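You operate a simulated robot arm through the tools that you are given. There is no shell and no other tool.

You run a simulated robot arm. Do the job below in one go: nothing can be reset, and whatever is moved stays where it is left.

JOB
Top up the salt box to its red line from the aluminium can.
Fine: use the tin scoop and put it back; shut the box, lid back on the can. Set down upright: tin scoop.
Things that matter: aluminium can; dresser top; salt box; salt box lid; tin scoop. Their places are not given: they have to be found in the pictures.

Only the result counts: the job must be done as asked and must still hold three seconds after the hand-in. Knocking over, shifting, dropping, spilling or breaking anything else fails it. Lids that push on must go on centred and level and be pressed home; caps that screw on are set level and turned clockwise until they are tight.

ROBOT AND FRAMES
A 6-joint arm with a two-finger gripper, fixed in place. Base frame: the origin is on the floor under the middle of its stand, x ahead of it, y to its left, z up; the work surface is at about z = 0.887. Lengths are in m, angles in degrees, forces in N, time in s.
With the tool pointing down near the work surface it reaches from about 0.14 to 0.68 m from the base axis. Its first joint turns from -66.0 to 66.0 degrees. Payload 2.45 kg.
The TCP is the grasp point between the finger pads, 0.03 m short of the fingertips. In the tool frame z runs along the fingers and y along their closing line. The gripper opens to 0.106 m; its body begins 0.079 m behind the TCP.
Orientation is told as [roll, pitch, yaw] about the base's x, y, z axes, in that order, counted from this pose: with the fingers straight down and closing along the base's y, the tool's x points along the base's -x, its y along +y and its z along -z.

CONTROLS
- The arm moves only by the tool nudge_tool. Its arguments are lists of equal length, an entry for each row: "delta_pos": the shift along the base's x, y, z in units of 300 mm (1.0 is 300 mm), a list of three; "angular": the turn, a rotation vector about the base's x, y, z in units of 60 degrees (1.0 is 60 degrees), a list of three; "claw": the opening in per cent of the stroke, from 0 (shut) to 100 (fully open). In form: {"delta_pos": [[tx, ty, tz], ...], "angular": [[ax, ay, az], ...], "claw": [claw, ...]}. A call has 1 to 20 rows; each row is the pose to reach, as a shift and turn from the pose commanded when the call began. A call with a number of a shift or a turn outside -1 to 1 is refused whole. Rows are played at 5 a second. More than 0.05 m and 8.6 degrees between two rows, or a gripper value outside its range, and nothing of the call is played. A pose out of reach is approached as far as the arm can. The call stops where the force on the tool passes 60 N (or 10 N more than at its start, if that is more) or the arm is blocked; 0.2 s more then pass. Each finger travels about 0.153 m/s and halts on what it meets, pressing with about 31 N; the grip force reading is that of the motor and also rises with nothing between the fingers. The clock runs only during rows and for 0.2 s after the last one: add rows that repeat a pose to give the fingers time. The reply holds the time, the measured pose of the TCP, the force on the tool along the base axes, the opening and the grip force, in the units named above and with some noise, with the torque about the TCP (base axes, N m) and any sound that the robot's microphone picked up.
- Cameras (640 x 400 px; columns grow to the right, rows downward): "scene" is fixed at [0.0721, 0.4128, 1.4044]; the picture's right is [-0.60, -0.80, 0.00], its down [-0.46, 0.34, -0.82] and it looks along [0.66, -0.49, -0.57] (base axes); focal length 214 px, centre (320, 200). "wrist" rides on the gripper at [0.076, -0.002, -0.106] in the tool frame; the picture's right is [0.02, 1.00, 0.00], its down [-0.78, 0.02, -0.62] and it looks along [-0.62, 0.01, 0.78] (tool axes); focal length 247 px, centre (320, 200).
- camera(camera): a new picture of that camera. No time passes.
- point_at(camera, pixels): for up to 12 pixels [column, row] of the newest picture of that camera ("zoom" is the newest enlarged one), the place [x, y, z] in the base frame of the surface seen there, good to about 0.002 m, but the place of the scene camera against the robot may be out by one fixed shift of up to 0.018 m in any direction. No time passes.
- zoom(camera, box): a new picture of the part [left, top, right, bottom] of that camera's present view, enlarged. No time passes.
- finish_job(): hands the job in; it is judged then, once.

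Leave the gripper open and the arm clear of the work at the hand-in unless told otherwise.

The tools are called after ">>>" by a JSON object that holds its "name" and its "arguments". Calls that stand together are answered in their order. nudge_tool: Moves the arm, as the interface text tells. Its arguments: {"type":"object","properties":{"delta_pos":{"type":"array","items":{"type":"array","items":{"type":"number"}}},"angular":{"type":"array","items":{"type":"array","items":{"type":"number"}}},"claw":{"type":"array","items":{"type":"number"}}},"required":["delta_pos","angular","claw"]} The other tools are called the same way: camera (camera) takes a picture; point_at (camera, pixels) gives the place of the surface under pixels of a picture; zoom (camera, box) takes an enlarged picture of a part of a camera's view; finish_job () hands the job in.

At the start:

```text
time: 0.0
tool_pos: [0.3548, 0.2375, 1.2986]
orientation: [0.0, -0.1, 0.0]
ft_force: [0.2, -0.2, -0.4]
wrist_torque: [0.01, 0.02, 0.0]
gripper_width: 0.1061
grip_force: 0.1
```

scene: 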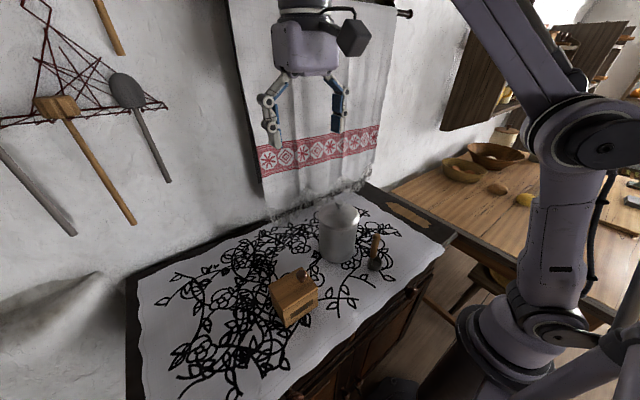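
wrist: 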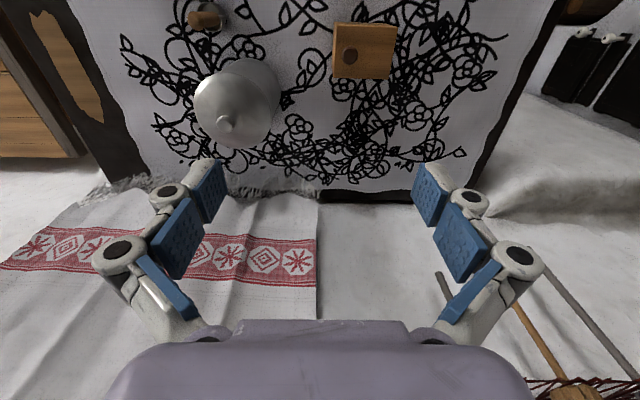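

I see an aluminium can with a knobbed lid, a wooden salt box with a knob, and a scoop with a wooden handle standing beside the can. I'll zoom in on each one from both cameras first.

>>> {"name": "zoom", "arguments": {"camera": "scene", "box": [250, 180, 410, 340]}}

>>> {"name": "zoom", "arguments": {"camera": "wrist", "box": [160, 0, 420, 160]}}

```text
2.50 times, centred on (330, 260) of scene
```

zoom: 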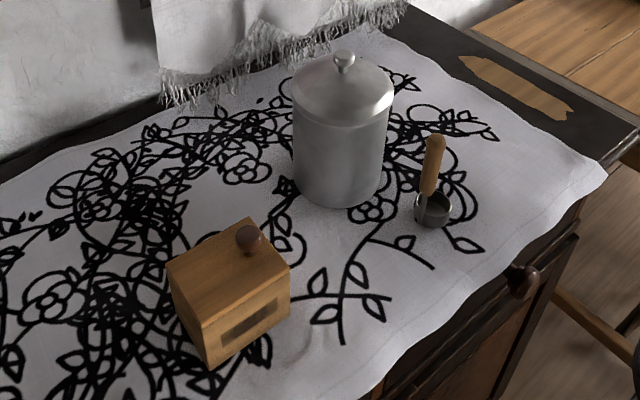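

```text
2.46 times, centred on (290, 80) of wrist
```

zoom: 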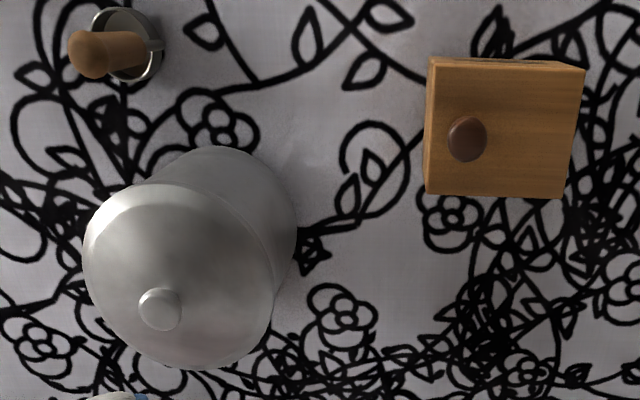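

The scoop looks like a small cup with an upright wooden handle. I'll zoom in further on the scoop, box and can.

>>> {"name": "zoom", "arguments": {"camera": "scene", "box": [350, 220, 400, 280]}}

>>> {"name": "zoom", "arguments": {"camera": "scene", "box": [264, 258, 328, 334]}}

>>> {"name": "zoom", "arguments": {"camera": "wrist", "box": [180, 0, 240, 40]}}

>>> {"name": "zoom", "arguments": {"camera": "wrist", "box": [320, 10, 420, 90]}}

```text
6.67 times, centred on (375, 250) of scene
```

zoom: 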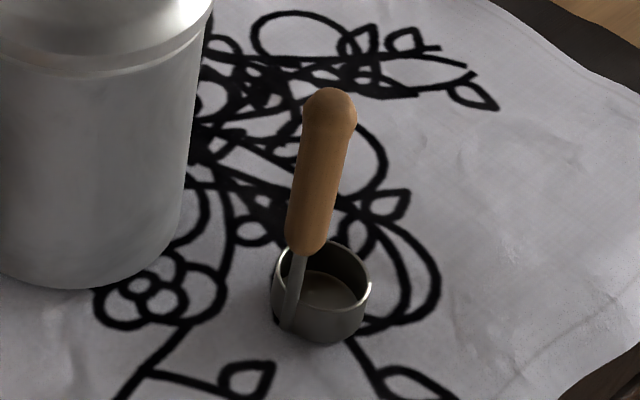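

```text
5.26 times, centred on (296, 296) of scene
```

zoom: 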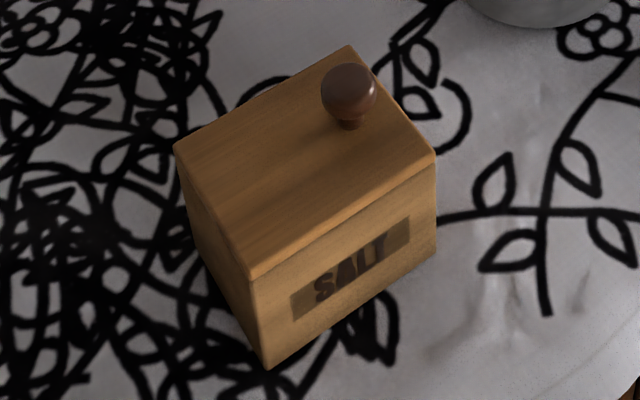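

```text
10.00 times, centred on (210, 20) of wrist
```

zoom: 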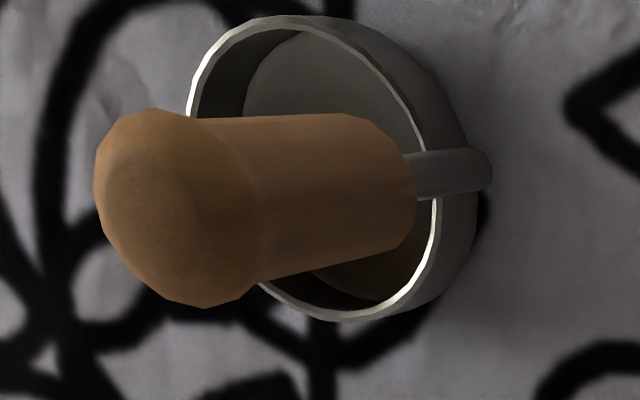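

```text
5.00 times, centred on (370, 50) of wrist
```

zoom: 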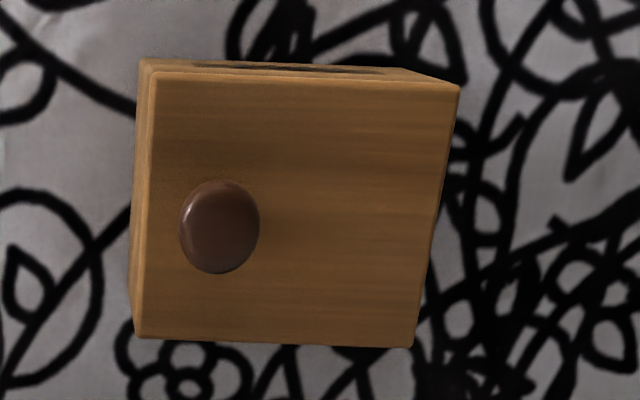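

Next I'll measure key points on the can, box and scoop with the wrist camera, and compare them with the scene camera.

>>> {"name": "point_at", "arguments": {"camera": "wrist", "pixels": [[226, 124], [197, 98], [268, 80], [205, 19], [350, 55], [335, 27], [393, 29], [388, 77], [334, 75], [300, 60], [320, 80], [380, 50]]}}

>>> {"name": "camera", "arguments": {"camera": "scene"}}

>>> {"name": "point_at", "arguments": {"camera": "scene", "pixels": [[337, 206], [301, 272], [376, 236], [373, 262], [295, 280], [282, 287], [331, 267], [288, 310], [320, 290]]}}

```text
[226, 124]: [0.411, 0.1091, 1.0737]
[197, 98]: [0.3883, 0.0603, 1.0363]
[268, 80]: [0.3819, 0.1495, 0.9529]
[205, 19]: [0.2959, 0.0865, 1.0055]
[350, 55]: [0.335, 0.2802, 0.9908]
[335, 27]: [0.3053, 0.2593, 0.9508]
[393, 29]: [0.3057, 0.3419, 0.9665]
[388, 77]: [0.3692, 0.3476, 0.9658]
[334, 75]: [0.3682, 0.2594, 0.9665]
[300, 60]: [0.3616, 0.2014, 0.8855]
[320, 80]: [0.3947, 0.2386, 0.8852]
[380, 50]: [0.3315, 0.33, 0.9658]
```

```text
taken
```

scene: 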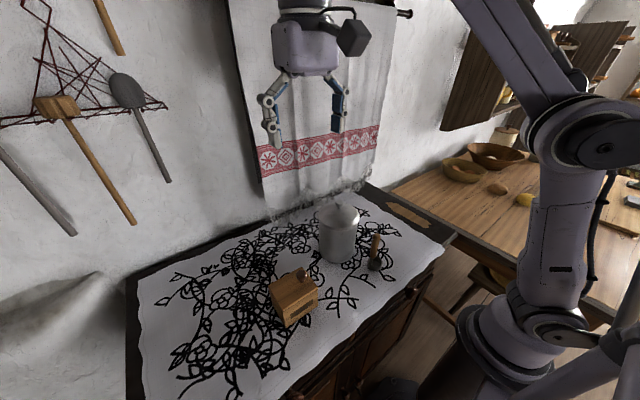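

```text
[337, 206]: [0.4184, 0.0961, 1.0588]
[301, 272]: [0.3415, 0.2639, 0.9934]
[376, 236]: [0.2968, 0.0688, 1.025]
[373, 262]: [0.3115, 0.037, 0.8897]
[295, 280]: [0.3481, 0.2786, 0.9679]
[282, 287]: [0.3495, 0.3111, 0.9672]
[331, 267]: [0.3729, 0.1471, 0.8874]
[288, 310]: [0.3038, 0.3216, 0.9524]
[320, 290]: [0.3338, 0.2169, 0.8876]
```

The wrist camera puts the box at roughly x 0.305–0.370, y 0.258–0.347, top at z 0.966. The can's lid knob is near (0.41, 0.11) with its top at 1.074, and the scoop is near (0.30, 0.08). I'll move above and behind the box for a closer look at its lid.

>>> {"name": "nudge_tool", "arguments": {"delta_pos": [[-0.04, 0.05, -0.1], [-0.08, 0.1, -0.2], [-0.13, 0.15, -0.3], [-0.18, 0.2, -0.4], [-0.18, 0.2, -0.45], [-0.18, 0.2, -0.45]], "angular": [[0, 0, 0], [0, 0, 0], [0, 0, 0], [0, 0, 0], [0, 0, 0], [0, 0, 0]], "claw": [100, 100, 100, 100, 100, 100]}}

>>> {"name": "camera", "arguments": {"camera": "wrist"}}

```text
time: 1.4
tool_pos: [0.3009, 0.2972, 1.1617]
orientation: [0.0, 0.0, 0.0]
ft_force: [0.5, 0.5, 0.3]
wrist_torque: [0.0, -0.01, 0.03]
gripper_width: 0.1059
grip_force: 0.1
```

```text
taken
```

wrist: 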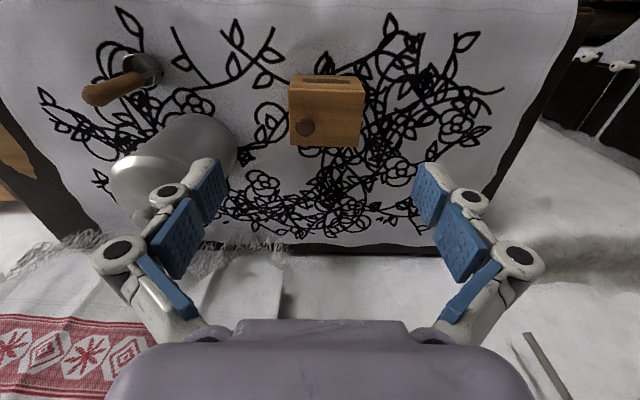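

The box is now at roughly columns 288–366, rows 72–148. I'll zoom in on the box and on the can and scoop.

>>> {"name": "zoom", "arguments": {"camera": "wrist", "box": [276, 62, 380, 158]}}

>>> {"name": "zoom", "arguments": {"camera": "wrist", "box": [70, 40, 250, 220]}}

>>> {"name": "point_at", "arguments": {"camera": "wrist", "pixels": [[306, 126], [291, 89], [364, 92], [358, 145], [291, 143], [292, 84], [364, 82], [289, 118], [340, 118], [290, 76], [362, 75]]}}

```text
4.17 times, centred on (328, 110) of wrist
```

zoom: 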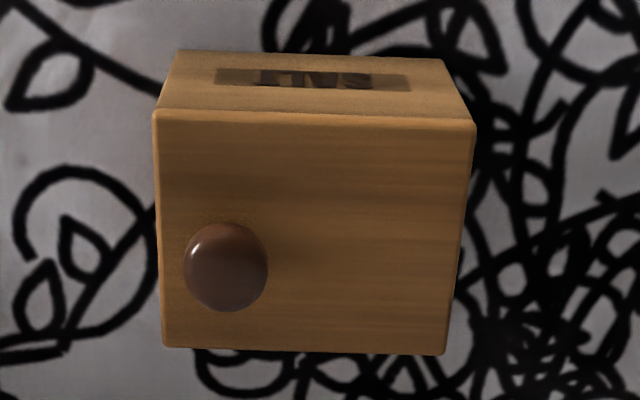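

```text
2.22 times, centred on (160, 130) of wrist
```

zoom: 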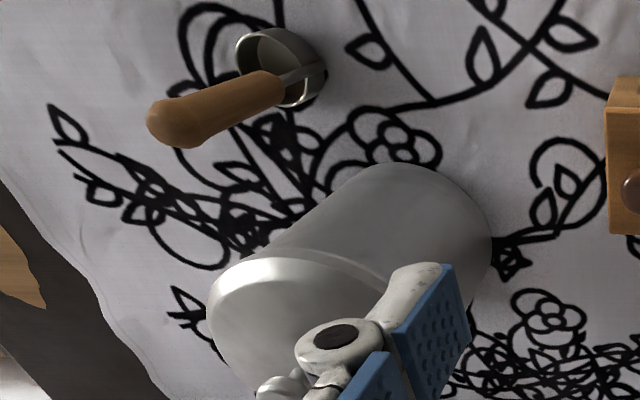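

```text
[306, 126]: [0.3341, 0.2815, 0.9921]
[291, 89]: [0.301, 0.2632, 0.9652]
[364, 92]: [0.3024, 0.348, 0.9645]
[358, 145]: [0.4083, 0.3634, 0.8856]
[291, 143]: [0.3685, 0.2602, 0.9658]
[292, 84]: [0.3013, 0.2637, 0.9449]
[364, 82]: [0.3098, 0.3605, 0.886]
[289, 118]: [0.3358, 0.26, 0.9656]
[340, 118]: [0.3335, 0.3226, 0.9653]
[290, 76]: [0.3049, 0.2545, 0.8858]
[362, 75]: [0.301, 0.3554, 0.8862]
```

I'll zoom in as far as possible on the box from the scene camera to look for hinges, grooves or seams.

>>> {"name": "zoom", "arguments": {"camera": "scene", "box": [268, 264, 324, 299]}}

>>> {"name": "zoom", "arguments": {"camera": "scene", "box": [268, 285, 324, 330]}}

>>> {"name": "zoom", "arguments": {"camera": "scene", "box": [312, 196, 366, 236]}}

```text
11.43 times, centred on (296, 282) of scene
```

zoom: 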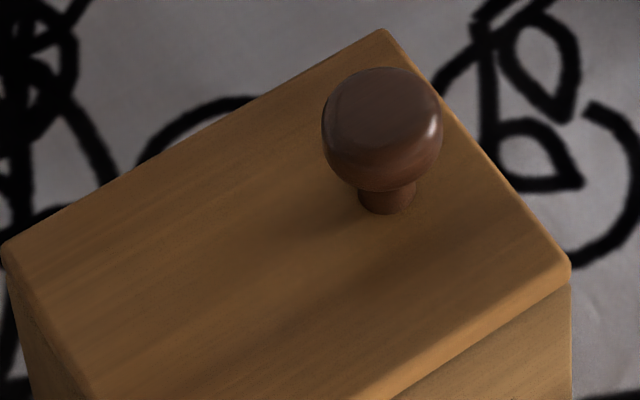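

```text
8.89 times, centred on (296, 308) of scene
```

zoom: 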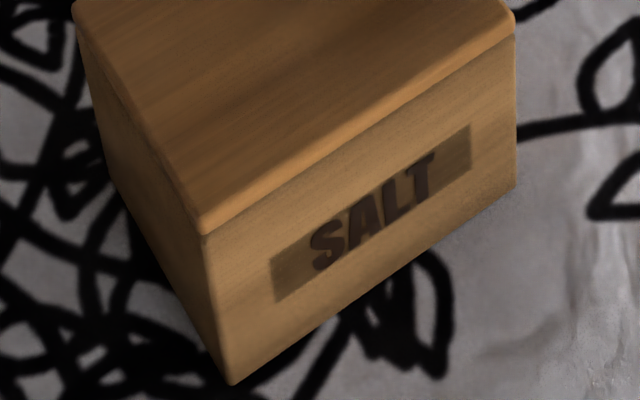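

```text
10.00 times, centred on (339, 216) of scene
```

zoom: 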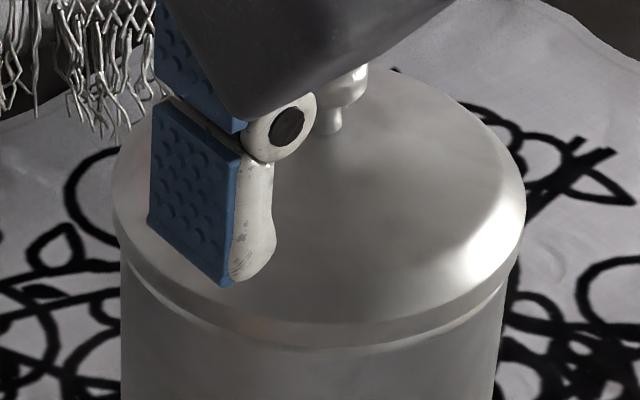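

The lid is a thin plate covering the whole box top, with the knob off-centre towards −y. That suggests a hinge or pivot at the +y end. I'll turn the wrist camera to see the −y side and the back before touching it.

>>> {"name": "nudge_tool", "arguments": {"delta_pos": [[-0.006, -0.043, -0.02], [-0.012, -0.086, -0.045], [-0.018, -0.129, -0.07], [-0.024, -0.171, -0.09], [-0.03, -0.214, -0.115], [-0.036, -0.257, -0.139], [-0.036, -0.257, -0.139]], "angular": [[0, 0, 0.125], [0, 0, 0.25], [0, 0, 0.375], [0, 0, 0.5], [0, 0, 0.625], [0, 0, 0.75], [0, 0, 0.75]], "claw": [100, 100, 100, 100, 100, 100, 100]}}

>>> {"name": "camera", "arguments": {"camera": "wrist"}}

>>> {"name": "camera", "arguments": {"camera": "scene"}}

```text
time: 3.0
tool_pos: [0.2894, 0.2192, 1.1205]
orientation: [0.0, -0.1, 45.1]
ft_force: [0.2, -0.3, 0.1]
wrist_torque: [-0.01, -0.01, -0.01]
gripper_width: 0.1059
grip_force: 0.0
```

```text
taken
```

wrist: 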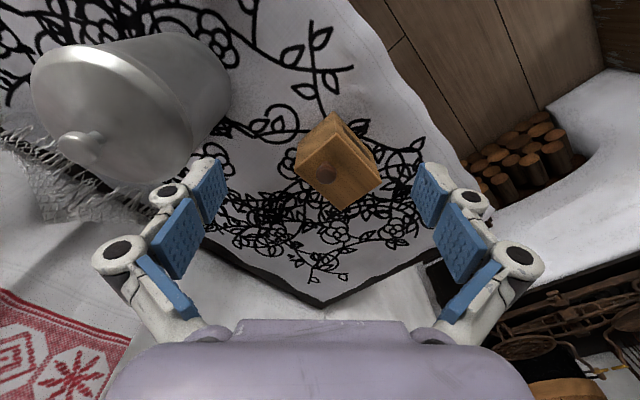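

```text
taken
```

scene: 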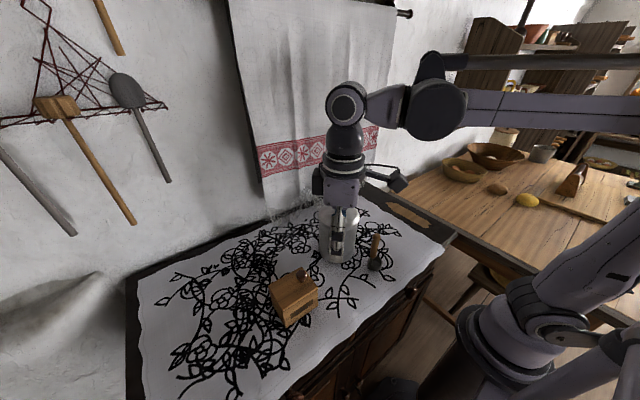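

Now I can see the box's −y and −x faces at columns 293–382, rows 110–212. I'll zoom in on it.

>>> {"name": "zoom", "arguments": {"camera": "wrist", "box": [285, 102, 390, 216]}}

>>> {"name": "zoom", "arguments": {"camera": "wrist", "box": [20, 20, 240, 200]}}

>>> {"name": "point_at", "arguments": {"camera": "wrist", "pixels": [[84, 140], [60, 60], [150, 60], [190, 95], [120, 100], [326, 174], [331, 115], [297, 152], [345, 209], [379, 178]]}}

```text
3.51 times, centred on (338, 159) of wrist
```

zoom: 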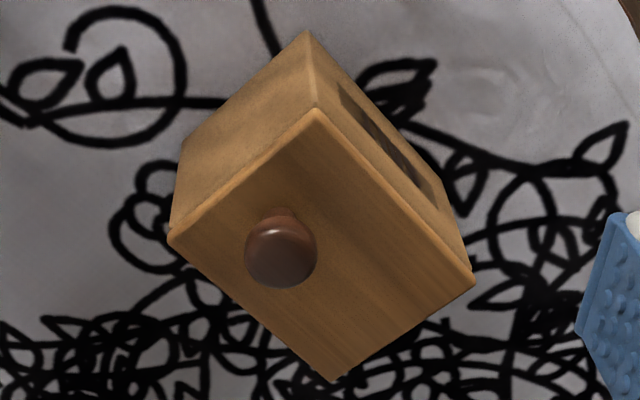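

```text
2.22 times, centred on (130, 110) of wrist
```

zoom: 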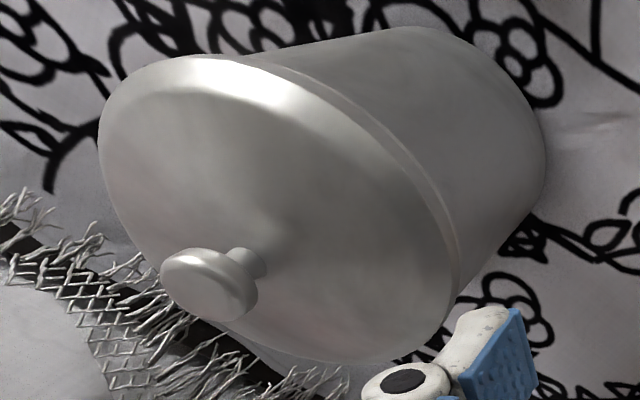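

```text
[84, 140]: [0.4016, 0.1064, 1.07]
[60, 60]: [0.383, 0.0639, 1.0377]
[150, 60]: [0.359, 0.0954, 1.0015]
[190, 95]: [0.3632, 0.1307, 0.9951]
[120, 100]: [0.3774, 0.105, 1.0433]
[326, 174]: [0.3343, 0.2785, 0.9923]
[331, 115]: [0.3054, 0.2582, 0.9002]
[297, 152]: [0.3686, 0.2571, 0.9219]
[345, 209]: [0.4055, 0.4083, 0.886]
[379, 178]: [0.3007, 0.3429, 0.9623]
```

There's something small near the far corner of the lid, around pixel (341, 208). I'll zoom in there.

>>> {"name": "zoom", "arguments": {"camera": "wrist", "box": [322, 180, 372, 216]}}

>>> {"name": "zoom", "arguments": {"camera": "wrist", "box": [288, 108, 348, 176]}}

```text
11.11 times, centred on (347, 198) of wrist
```

zoom: 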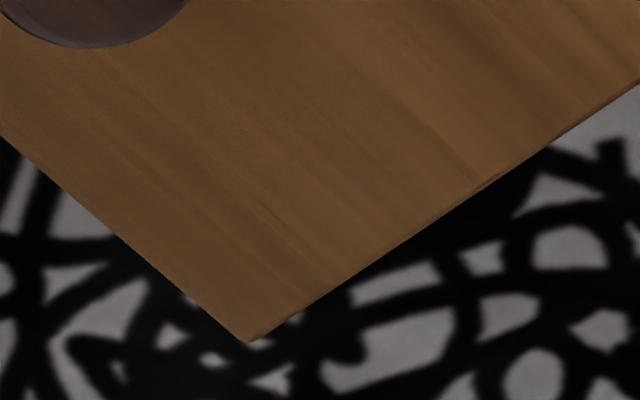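

```text
5.88 times, centred on (318, 142) of wrist
```

zoom: 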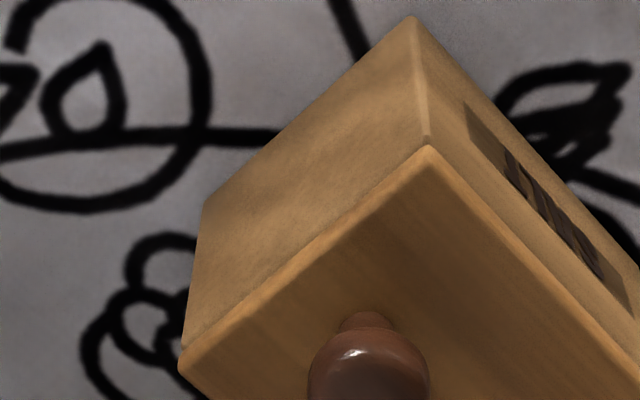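

No hardware is visible, so I'll find out how the lid opens by a gentle pull on the knob, at about (0.335, 0.281) with its top at 0.992. I'll turn to yaw 90 so the fingers close along base x, and hover above the knob half open.

>>> {"name": "nudge_tool", "arguments": {"delta_pos": [[0.025, 0.034, -0.02], [0.05, 0.068, -0.04], [0.076, 0.103, -0.07], [0.101, 0.137, -0.1], [0.127, 0.172, -0.15], [0.152, 0.206, -0.19], [0.152, 0.206, -0.19]], "angular": [[0, 0, 0.125], [0, 0, 0.25], [0, 0, 0.375], [0, 0, 0.5], [0, 0, 0.625], [0, 0, 0.75], [0, 0, 0.75]], "claw": [90, 80, 70, 60, 50, 45, 45]}}

>>> {"name": "camera", "arguments": {"camera": "wrist"}}

>>> {"name": "camera", "arguments": {"camera": "scene"}}

```text
time: 4.6
tool_pos: [0.3341, 0.282, 1.0649]
orientation: [-0.1, -0.2, 90.1]
ft_force: [0.6, -0.1, 0.1]
wrist_torque: [0.02, 0.04, 0.0]
gripper_width: 0.0476
grip_force: 0.0
```

```text
taken
```

wrist: 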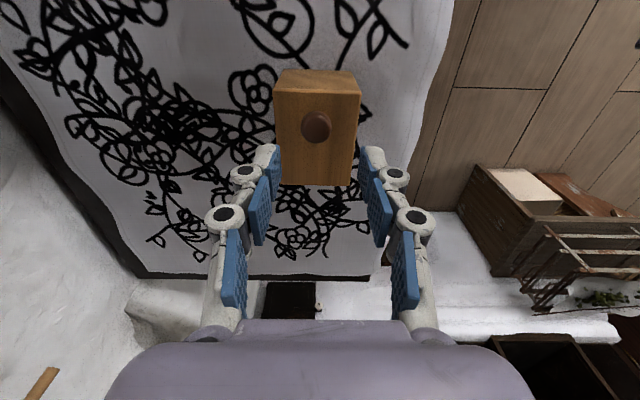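

```text
taken
```

scene: 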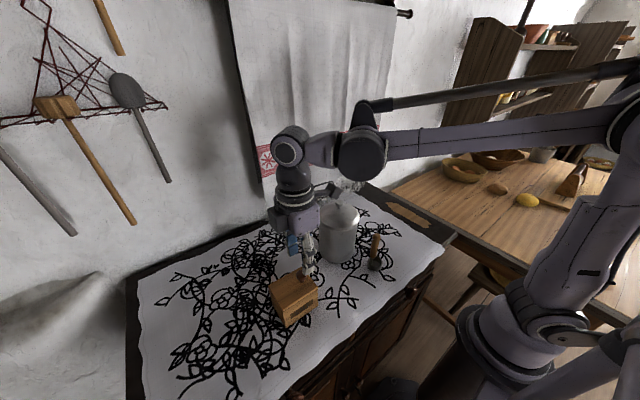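

The gripper sits nicely over the knob at pixel (316, 126). I'll check the knob position from here.

>>> {"name": "zoom", "arguments": {"camera": "wrist", "box": [260, 60, 380, 200]}}

>>> {"name": "point_at", "arguments": {"camera": "wrist", "pixels": [[316, 120], [316, 132], [304, 126], [329, 126], [276, 97], [358, 96], [352, 184], [318, 150], [282, 182], [318, 80]]}}

```text
2.86 times, centred on (320, 130) of wrist
```

zoom: 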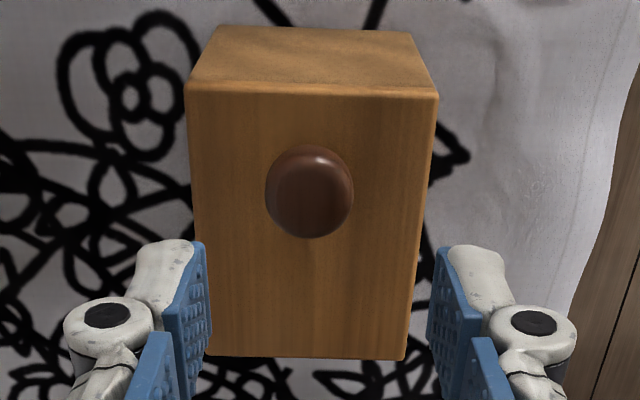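

```text
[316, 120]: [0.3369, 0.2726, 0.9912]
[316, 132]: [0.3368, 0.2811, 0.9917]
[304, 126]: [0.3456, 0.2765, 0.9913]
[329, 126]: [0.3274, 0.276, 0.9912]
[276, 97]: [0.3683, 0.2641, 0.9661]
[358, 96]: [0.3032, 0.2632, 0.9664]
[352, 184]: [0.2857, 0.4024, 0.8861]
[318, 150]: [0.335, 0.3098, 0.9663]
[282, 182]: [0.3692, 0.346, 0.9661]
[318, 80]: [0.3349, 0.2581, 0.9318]
```

The knob centre is about (0.336, 0.279), so I'll descend to TCP z ≈ 1.001, leaving the fingertips about 5 mm above the lid, and check forces before closing.

>>> {"name": "nudge_tool", "arguments": {"delta_pos": [[0.006, -0.01, -0.06], [0.006, -0.01, -0.12], [0.006, -0.01, -0.17], [0.006, -0.01, -0.21], [0.006, -0.01, -0.21]], "angular": [[0, 0, 0], [0, 0, 0], [0, 0, 0], [0, 0, 0], [0, 0, 0]], "claw": [45, 45, 45, 45, 45]}}

>>> {"name": "camera", "arguments": {"camera": "wrist"}}

```text
time: 5.8
tool_pos: [0.3361, 0.2782, 1.0004]
orientation: [0.1, -0.1, 90.0]
ft_force: [-0.2, -1.1, 0.7]
wrist_torque: [0.0, -0.03, 0.03]
gripper_width: 0.0475
grip_force: 0.0
```

```text
taken
```

wrist: 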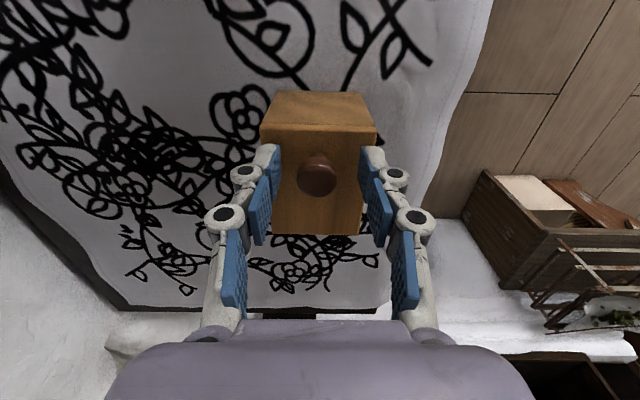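

The knob is between the pads, so I'll close on it gently and hold.

>>> {"name": "nudge_tool", "arguments": {"delta_pos": [[0, 0, 0], [0, 0, 0], [0, 0, 0], [0, 0, 0]], "angular": [[0, 0, 0], [0, 0, 0], [0, 0, 0], [0, 0, 0]], "claw": [30, 10, 5, 5]}}

>>> {"name": "zoom", "arguments": {"camera": "wrist", "box": [230, 80, 410, 260]}}

```text
time: 6.8
tool_pos: [0.3372, 0.2777, 1.0001]
orientation: [-0.1, -0.1, 89.9]
ft_force: [4.7, -0.3, 4.0]
wrist_torque: [0.03, -0.2, -0.01]
gripper_width: 0.0223
grip_force: 31.0
```

```text
2.22 times, centred on (320, 170) of wrist
```

zoom: 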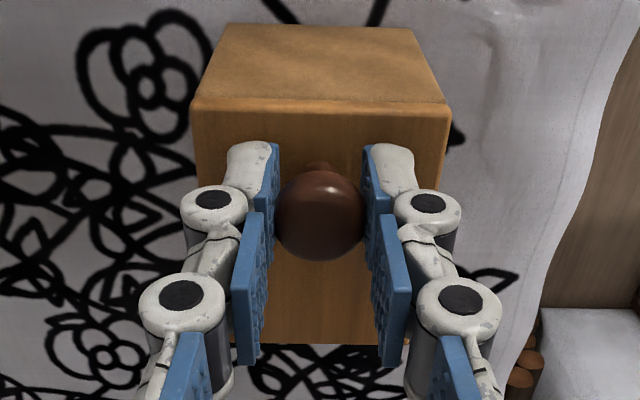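

Knob held (width 0.0223). I'll ease +1.5 mm in x to relieve the side load, then lift about 3 mm to see whether the lid rises.

>>> {"name": "nudge_tool", "arguments": {"delta_pos": [[0.005, 0, 0.0], [0.005, 0, 0.004], [0.005, 0, 0.008], [0.005, 0, 0.011], [0.005, 0, 0.011]], "angular": [[0, 0, 0], [0, 0, 0], [0, 0, 0], [0, 0, 0], [0, 0, 0]], "claw": [5, 5, 5, 5, 5]}}

>>> {"name": "zoom", "arguments": {"camera": "wrist", "box": [230, 80, 410, 260]}}

>>> {"name": "zoom", "arguments": {"camera": "scene", "box": [264, 258, 328, 334]}}

```text
time: 8.0
tool_pos: [0.3381, 0.2783, 1.0041]
orientation: [0.1, -0.1, 90.0]
ft_force: [-0.8, 0.5, -7.1]
wrist_torque: [-0.18, 0.0, -0.01]
gripper_width: 0.0224
grip_force: 31.1
```

```text
2.22 times, centred on (320, 170) of wrist
```

zoom: 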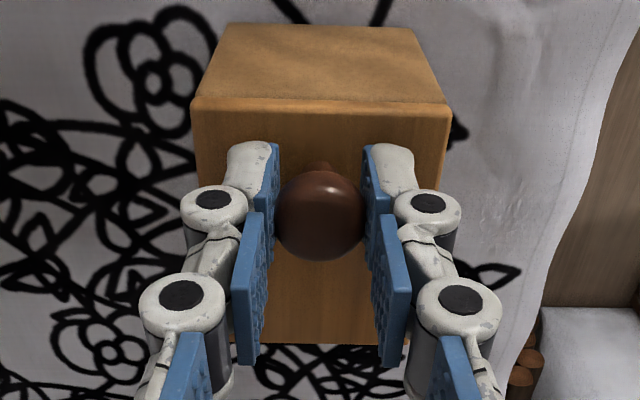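

```text
5.26 times, centred on (296, 296) of scene
```

zoom: 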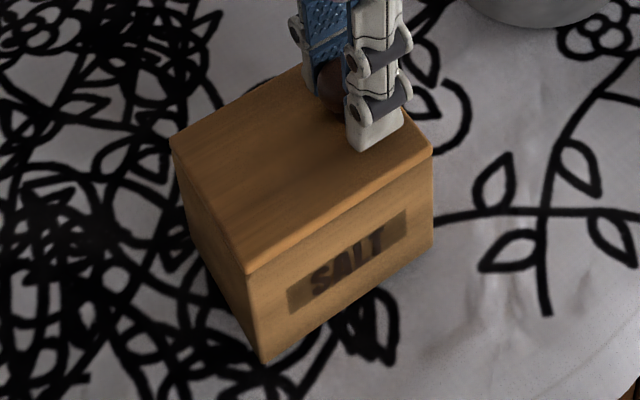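

The lift took about 7 N with −0.18 N·m, and the whole box rose slightly, so the lid does not lift off. It must slide or swivel. I'll lower it back down right away.

>>> {"name": "nudge_tool", "arguments": {"delta_pos": [[0, 0, -0.004], [0, 0, -0.008], [0, 0, -0.011], [0, 0, -0.0125], [0, 0, -0.0125]], "angular": [[0, 0, 0], [0, 0, 0], [0, 0, 0], [0, 0, 0], [0, 0, 0]], "claw": [5, 5, 5, 5, 5]}}

>>> {"name": "zoom", "arguments": {"camera": "scene", "box": [264, 258, 328, 334]}}

```text
time: 9.2
tool_pos: [0.3393, 0.2779, 1.0006]
orientation: [0.0, -0.1, 90.0]
ft_force: [0.4, -0.4, 0.1]
wrist_torque: [0.31, 0.11, -0.08]
gripper_width: 0.0222
grip_force: 30.3
```

```text
5.26 times, centred on (296, 296) of scene
```

zoom: 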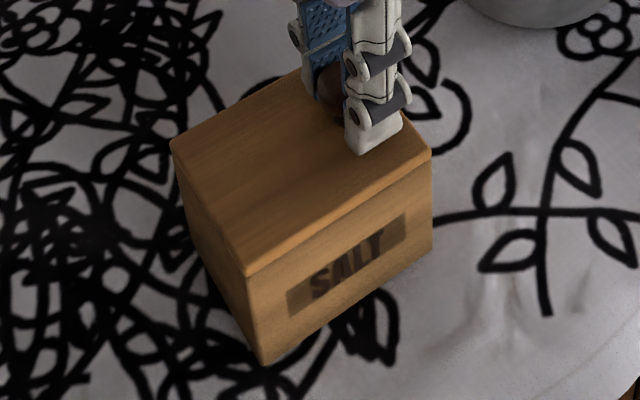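

The box is down again. I'll loosen the grip so it settles flat, then regrip and test for sliding or swivelling.

>>> {"name": "nudge_tool", "arguments": {"delta_pos": [[0, 0, 0], [0, 0, 0], [0, 0, 0]], "angular": [[0, 0, 0], [0, 0, 0], [0, 0, 0]], "claw": [32, 32, 32]}}

>>> {"name": "camera", "arguments": {"camera": "wrist"}}

>>> {"name": "point_at", "arguments": {"camera": "wrist", "pixels": [[264, 128], [374, 128], [318, 125], [318, 140], [318, 210], [275, 230], [360, 232]]}}

```text
time: 10.0
tool_pos: [0.3401, 0.278, 0.9998]
orientation: [0.0, 0.0, 90.0]
ft_force: [-0.4, 0.0, -0.3]
wrist_torque: [-0.01, 0.0, 0.0]
gripper_width: 0.0342
grip_force: 0.1
```

```text
taken
```

wrist: 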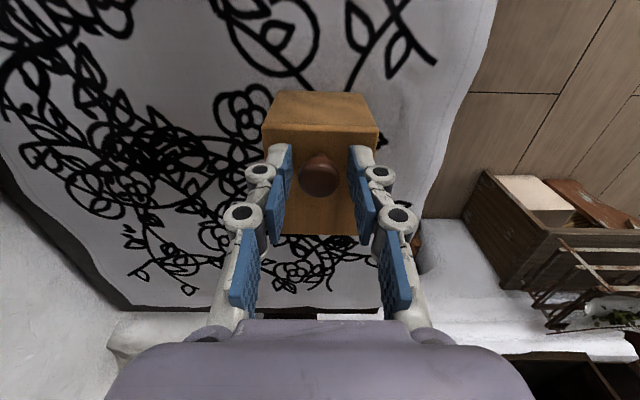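

```text
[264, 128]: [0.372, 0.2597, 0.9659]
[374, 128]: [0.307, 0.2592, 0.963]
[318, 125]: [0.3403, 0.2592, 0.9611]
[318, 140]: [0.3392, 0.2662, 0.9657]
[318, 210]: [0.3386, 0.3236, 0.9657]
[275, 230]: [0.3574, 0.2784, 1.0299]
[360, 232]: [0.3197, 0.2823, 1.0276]
```

The box settled at x 0.306–0.372, only about 3 mm from where it started, and it's flat. With the fingers caging the knob loosely, I'll push it about 4 mm along +x to test for a swivel.

>>> {"name": "nudge_tool", "arguments": {"delta_pos": [[0.008, 0, 0.002], [0.016, 0, 0.002], [0.024, 0, 0.002], [0.03, 0, 0.002], [0.036, 0, 0.002], [0.036, 0, 0.002]], "angular": [[0, 0, 0], [0, 0, 0], [0, 0, 0], [0, 0, 0], [0, 0, 0], [0, 0, 0]], "claw": [30, 30, 30, 30, 30, 30]}}

>>> {"name": "camera", "arguments": {"camera": "wrist"}}

>>> {"name": "zoom", "arguments": {"camera": "scene", "box": [264, 258, 328, 334]}}

```text
time: 11.4
tool_pos: [0.3503, 0.2794, 0.9992]
orientation: [0.0, -0.1, 89.9]
ft_force: [-2.8, 0.8, 1.9]
wrist_torque: [0.01, 0.06, 0.0]
gripper_width: 0.034
grip_force: 1.3
```

```text
taken
```

wrist: 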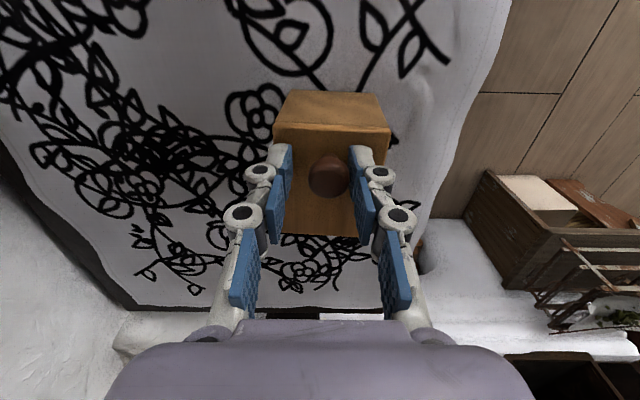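

```text
5.26 times, centred on (296, 296) of scene
```

zoom: 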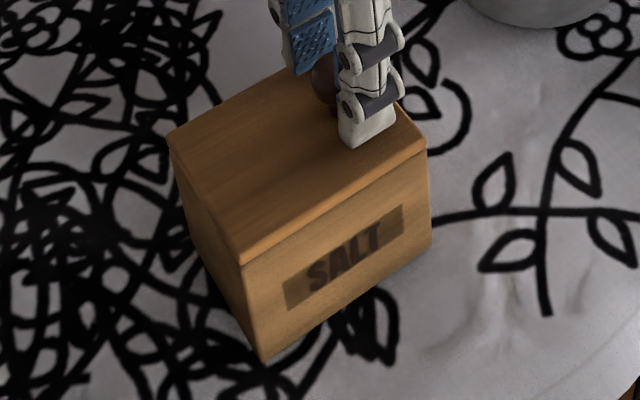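

In the scene zoom the lid seems to have shifted against the box body while the bottom corner stayed put. I'll look closer.

>>> {"name": "zoom", "arguments": {"camera": "scene", "box": [276, 266, 326, 312]}}

>>> {"name": "zoom", "arguments": {"camera": "wrist", "box": [255, 80, 405, 250]}}

```text
8.70 times, centred on (301, 289) of scene
```

zoom: 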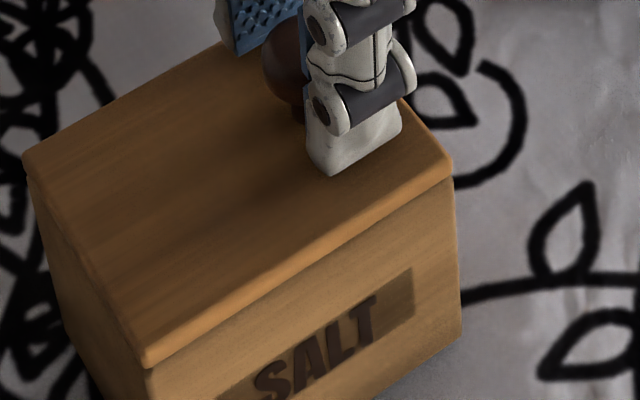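

```text
2.35 times, centred on (330, 165) of wrist
```

zoom: 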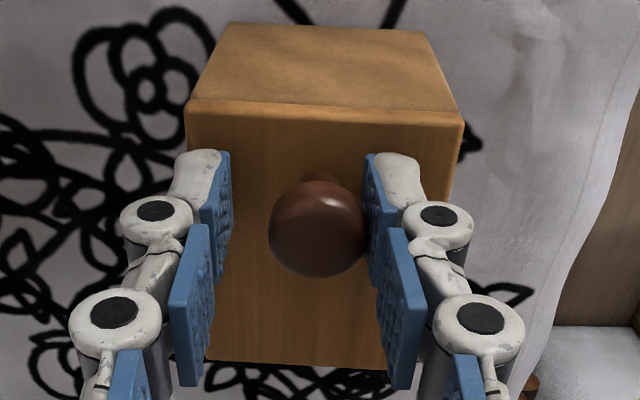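

I need to tell whether the lid turned or the box tipped. I'll measure lid corner heights and body corners.

>>> {"name": "point_at", "arguments": {"camera": "wrist", "pixels": [[276, 126], [386, 131], [372, 135], [284, 130], [315, 130], [350, 130], [330, 215], [315, 230], [288, 92], [378, 95], [284, 118], [380, 122]]}}

>>> {"name": "point_at", "arguments": {"camera": "scene", "pixels": [[293, 307], [325, 287], [286, 284], [300, 290], [296, 325], [327, 304]]}}

```text
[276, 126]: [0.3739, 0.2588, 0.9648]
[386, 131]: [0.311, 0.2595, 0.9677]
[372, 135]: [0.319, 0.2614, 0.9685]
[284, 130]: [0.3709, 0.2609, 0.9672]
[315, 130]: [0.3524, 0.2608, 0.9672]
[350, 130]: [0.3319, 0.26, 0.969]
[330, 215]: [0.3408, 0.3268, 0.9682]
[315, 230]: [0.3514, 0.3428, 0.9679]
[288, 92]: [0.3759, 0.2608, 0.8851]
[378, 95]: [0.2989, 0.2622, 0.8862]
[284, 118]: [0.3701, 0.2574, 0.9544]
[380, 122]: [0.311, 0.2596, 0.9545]
```

```text
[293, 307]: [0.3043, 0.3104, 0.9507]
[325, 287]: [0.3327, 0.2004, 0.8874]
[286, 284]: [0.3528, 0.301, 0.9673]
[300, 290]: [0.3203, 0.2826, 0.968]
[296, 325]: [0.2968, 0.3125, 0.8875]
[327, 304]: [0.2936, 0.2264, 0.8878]
```

Lid corner heights show the box is tipping slightly, with the front at 0.9685 against 0.967 at the back, so it isn't swivelling freely in +x. I'll back off to let it settle, then regrip the knob and test a small slide along −y.

>>> {"name": "nudge_tool", "arguments": {"delta_pos": [[-0.008, 0, 0], [-0.016, 0, 0], [-0.024, 0, 0], [-0.026, 0, 0], [-0.026, 0, 0]], "angular": [[0, 0, 0], [0, 0, 0], [0, 0, 0], [0, 0, 0], [0, 0, 0]], "claw": [32, 32, 32, 32, 32]}}

>>> {"name": "camera", "arguments": {"camera": "wrist"}}

>>> {"name": "point_at", "arguments": {"camera": "wrist", "pixels": [[265, 128], [378, 131], [318, 215], [318, 140], [365, 136], [272, 135]]}}

>>> {"name": "zoom", "arguments": {"camera": "scene", "box": [264, 258, 328, 334]}}

```text
time: 12.6
tool_pos: [0.3428, 0.2797, 1.0005]
orientation: [0.1, -0.1, 90.0]
ft_force: [0.8, -0.2, 1.0]
wrist_torque: [0.04, -0.01, -0.04]
gripper_width: 0.0338
grip_force: 0.1
```

```text
taken
```

wrist: 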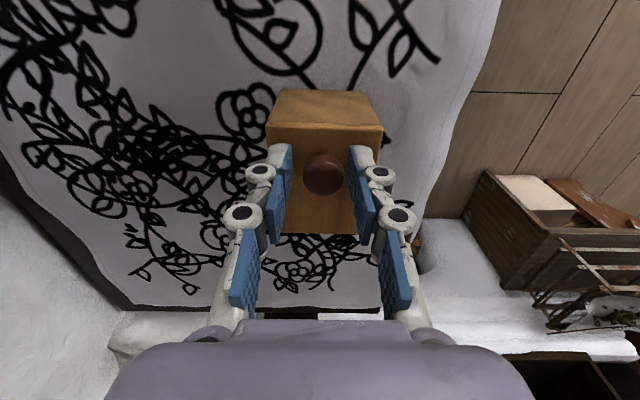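

```text
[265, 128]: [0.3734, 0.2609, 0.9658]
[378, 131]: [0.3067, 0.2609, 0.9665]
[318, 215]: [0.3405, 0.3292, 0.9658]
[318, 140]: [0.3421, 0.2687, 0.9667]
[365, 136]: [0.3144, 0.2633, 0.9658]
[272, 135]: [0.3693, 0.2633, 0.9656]
```

```text
5.26 times, centred on (296, 296) of scene
```

zoom: 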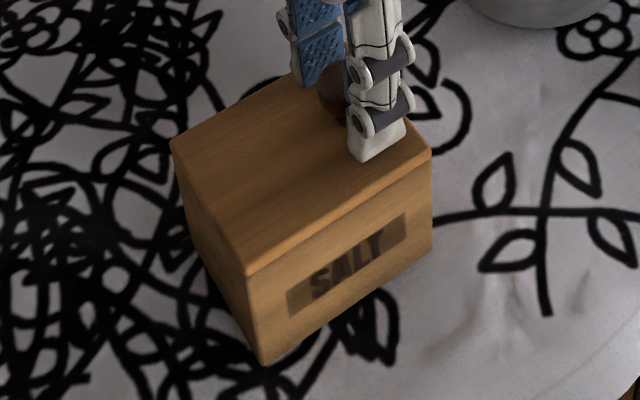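

The box is flat again, and the knob is about 2 mm to the −x side of the finger centre. I'll centre, grip, and pull 4 mm in −y.

>>> {"name": "nudge_tool", "arguments": {"delta_pos": [[-0.006, 0, 0], [-0.006, 0, 0], [-0.006, 0, 0], [-0.006, -0.004, 0], [-0.006, -0.008, 0], [-0.006, -0.014, 0], [-0.006, -0.014, 0]], "angular": [[0, 0, 0], [0, 0, 0], [0, 0, 0], [0, 0, 0], [0, 0, 0], [0, 0, 0], [0, 0, 0]], "claw": [20, 5, 5, 5, 5, 5, 5]}}

>>> {"name": "camera", "arguments": {"camera": "wrist"}}

>>> {"name": "zoom", "arguments": {"camera": "scene", "box": [264, 258, 328, 334]}}

```text
time: 14.2
tool_pos: [0.3393, 0.2749, 1.0012]
orientation: [0.0, -0.1, 90.0]
ft_force: [0.3, 0.5, 0.7]
wrist_torque: [-0.21, 0.04, 0.01]
gripper_width: 0.0221
grip_force: 30.7
```

```text
taken
```

wrist: 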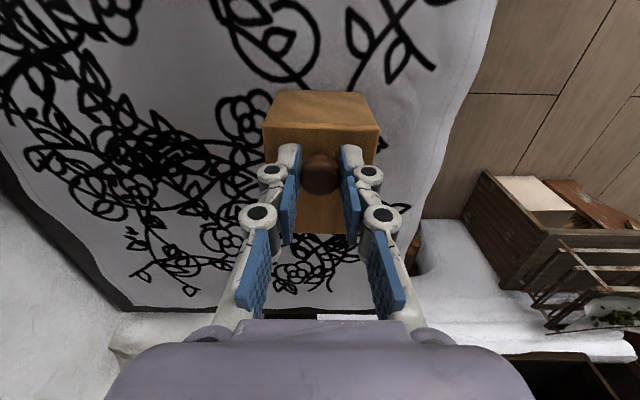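

```text
5.26 times, centred on (296, 296) of scene
```

zoom: 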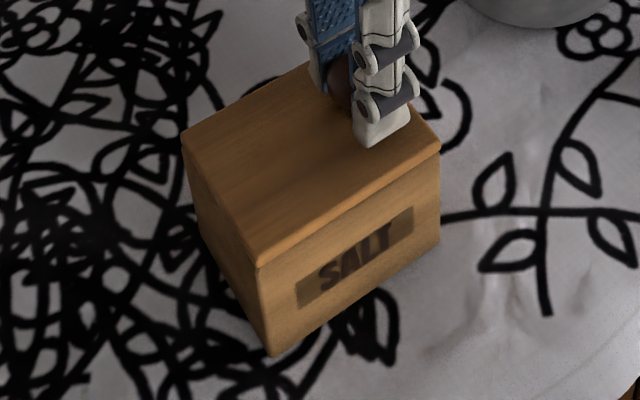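

The box seems to have come along with the lid. I'll measure it to see whether the lid slid at all relative to the body.

>>> {"name": "point_at", "arguments": {"camera": "wrist", "pixels": [[264, 130], [376, 132], [320, 131], [320, 126], [320, 120], [320, 95], [320, 93], [320, 90], [320, 230], [320, 225], [280, 92], [365, 93]]}}

>>> {"name": "zoom", "arguments": {"camera": "wrist", "box": [255, 80, 385, 160]}}

```text
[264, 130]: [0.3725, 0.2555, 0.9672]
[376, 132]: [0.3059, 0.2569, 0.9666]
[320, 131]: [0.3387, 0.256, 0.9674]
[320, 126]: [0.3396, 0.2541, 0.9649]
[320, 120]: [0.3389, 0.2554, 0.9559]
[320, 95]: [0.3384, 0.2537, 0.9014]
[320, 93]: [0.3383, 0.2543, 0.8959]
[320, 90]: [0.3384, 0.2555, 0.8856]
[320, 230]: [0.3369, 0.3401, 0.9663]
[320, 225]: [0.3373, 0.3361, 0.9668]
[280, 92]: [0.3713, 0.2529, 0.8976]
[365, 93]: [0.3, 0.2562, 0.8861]
```

```text
4.92 times, centred on (320, 120) of wrist
```

zoom: 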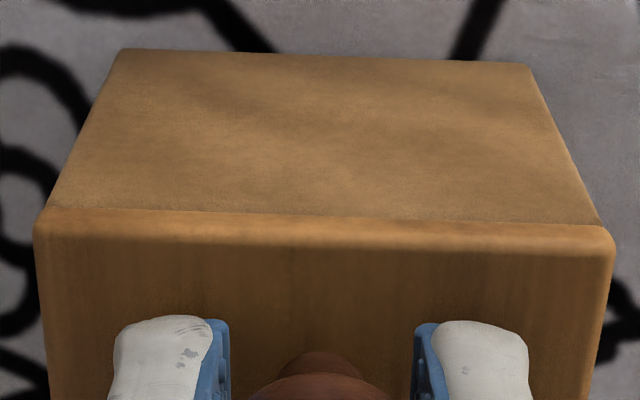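

The body moved together with the lid, so there was no −y slide at that light load. I'll press the knob down a few mm so the box can't move on the cloth, then push +y 5 mm and compare the lid and body positions.

>>> {"name": "nudge_tool", "arguments": {"delta_pos": [[0, 0, -0.006], [0, 0, -0.012], [0, 0.004, -0.012], [0, 0.008, -0.012], [0, 0.012, -0.012], [0, 0.016, -0.012], [0, 0.016, -0.012]], "angular": [[0, 0, 0], [0, 0, 0], [0, 0, 0], [0, 0, 0], [0, 0, 0], [0, 0, 0], [0, 0, 0]], "claw": [5, 5, 5, 5, 5, 5, 5]}}

>>> {"name": "camera", "arguments": {"camera": "wrist"}}

>>> {"name": "zoom", "arguments": {"camera": "wrist", "box": [255, 80, 385, 160]}}

>>> {"name": "zoom", "arguments": {"camera": "scene", "box": [264, 258, 328, 334]}}

```text
time: 15.8
tool_pos: [0.34, 0.2799, 0.9966]
orientation: [-0.1, -0.2, 90.0]
ft_force: [0.8, -3.8, 0.2]
wrist_torque: [-0.78, -0.07, 0.04]
gripper_width: 0.0222
grip_force: 31.0
```

```text
taken
```

wrist: 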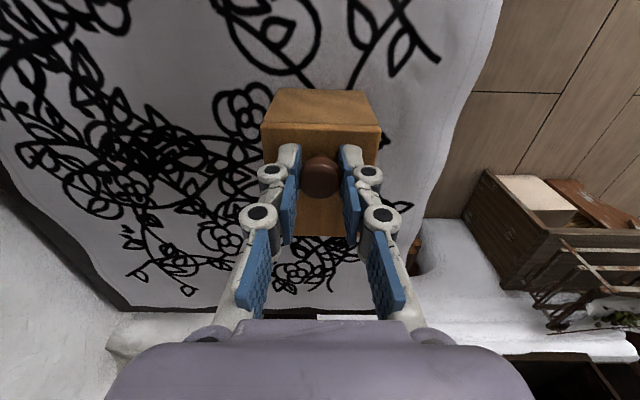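

```text
4.92 times, centred on (320, 120) of wrist
```

zoom: 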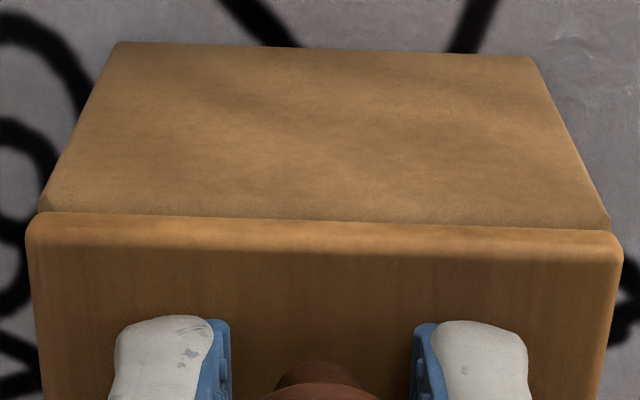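

```text
5.26 times, centred on (296, 296) of scene
```

zoom: 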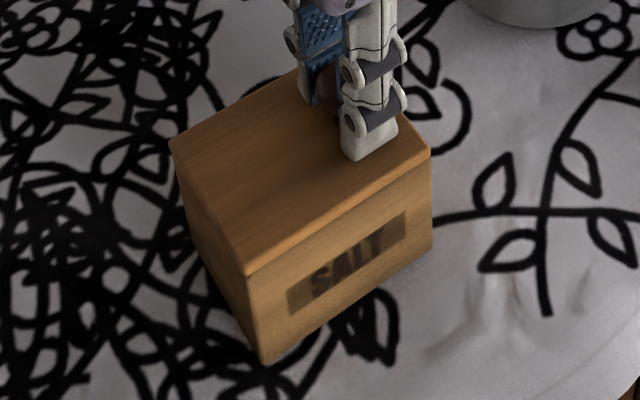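

>>> {"name": "point_at", "arguments": {"camera": "wrist", "pixels": [[320, 131], [320, 128], [320, 126], [320, 124], [320, 122], [320, 118], [320, 110], [320, 100], [320, 92], [320, 230], [320, 234], [320, 140]]}}

>>> {"name": "zoom", "arguments": {"camera": "scene", "box": [276, 266, 326, 312]}}

```text
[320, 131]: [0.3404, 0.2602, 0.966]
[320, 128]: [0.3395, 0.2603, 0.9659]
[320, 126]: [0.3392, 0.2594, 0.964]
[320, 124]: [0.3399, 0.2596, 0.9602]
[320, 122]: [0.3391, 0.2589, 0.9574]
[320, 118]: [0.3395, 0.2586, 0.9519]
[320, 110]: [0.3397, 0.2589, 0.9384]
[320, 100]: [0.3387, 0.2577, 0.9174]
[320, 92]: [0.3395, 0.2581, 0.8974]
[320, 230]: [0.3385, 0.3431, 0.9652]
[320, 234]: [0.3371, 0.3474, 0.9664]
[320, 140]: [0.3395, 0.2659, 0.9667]
```

```text
8.70 times, centred on (301, 289) of scene
```

zoom: 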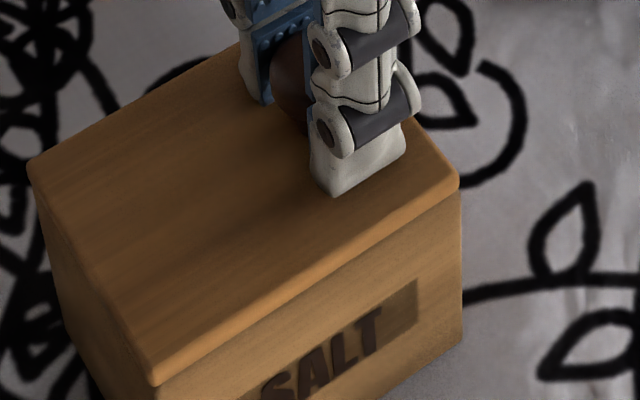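

The body moved along again, with about 3.8 N of drag and the fingertips now just touching the lid. I'll press down about 15–20 N so the cloth holds the body firmly, then pull −y about 6 mm.

>>> {"name": "nudge_tool", "arguments": {"delta_pos": [[0, -0.005, -0.006], [0, -0.01, -0.012], [0, -0.01, -0.016], [0, -0.01, -0.016]], "angular": [[0, 0, 0], [0, 0, 0], [0, 0, 0], [0, 0, 0]], "claw": [5, 5, 5, 5]}}

```text
time: 16.5
tool_pos: [0.3402, 0.2772, 0.9966]
orientation: [0.1, -0.2, 90.2]
ft_force: [-2.8, -0.1, 10.2]
wrist_torque: [0.02, -0.02, -0.11]
gripper_width: 0.0221
grip_force: 31.0
stopped in row 3: the force on the tool passed its limit at 65 N (the readings are from after the stop); the commanded pose is now the measured one
```

The contact is stiff: the force spiked and the move stopped, now resting at about 10 N down. Keeping that press, I'll move −y in small steps and see whether the lid slides.

>>> {"name": "nudge_tool", "arguments": {"delta_pos": [[0, -0.003, 0], [0, -0.006, 0], [0, -0.009, 0], [0, -0.012, 0]], "angular": [[0, 0, 0], [0, 0, 0], [0, 0, 0], [0, 0, 0]], "claw": [5, 5, 5, 5]}}

>>> {"name": "camera", "arguments": {"camera": "wrist"}}

>>> {"name": "point_at", "arguments": {"camera": "wrist", "pixels": [[320, 131], [320, 128], [320, 118], [320, 110], [320, 100], [320, 230], [320, 234], [264, 130], [376, 132]]}}

>>> {"name": "zoom", "arguments": {"camera": "wrist", "box": [255, 80, 385, 160]}}

```text
time: 17.5
tool_pos: [0.3414, 0.2733, 0.9968]
orientation: [0.0, -0.2, 90.1]
ft_force: [-3.2, 0.1, 10.4]
wrist_torque: [-0.02, 0.05, 0.07]
gripper_width: 0.0219
grip_force: 31.2
```

```text
taken
```

wrist: 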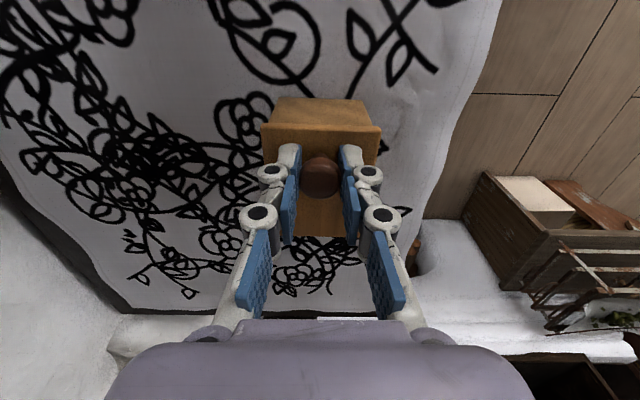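

```text
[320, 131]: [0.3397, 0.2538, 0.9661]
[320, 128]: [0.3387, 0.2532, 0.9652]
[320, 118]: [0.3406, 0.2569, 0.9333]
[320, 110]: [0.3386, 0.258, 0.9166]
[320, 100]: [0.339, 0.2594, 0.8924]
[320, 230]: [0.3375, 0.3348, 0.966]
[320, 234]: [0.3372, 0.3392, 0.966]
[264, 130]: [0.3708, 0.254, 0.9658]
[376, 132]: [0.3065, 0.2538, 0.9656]
```

```text
4.92 times, centred on (320, 120) of wrist
```

zoom: 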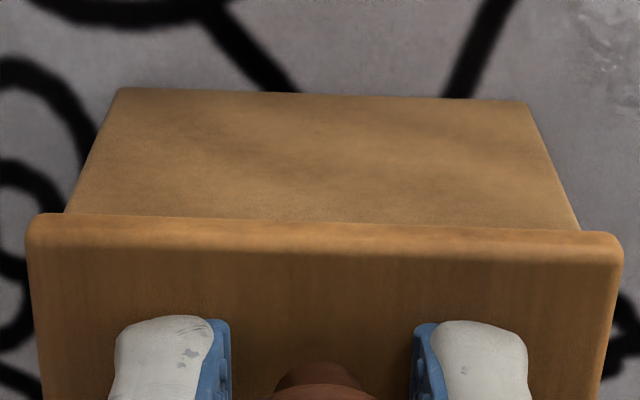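

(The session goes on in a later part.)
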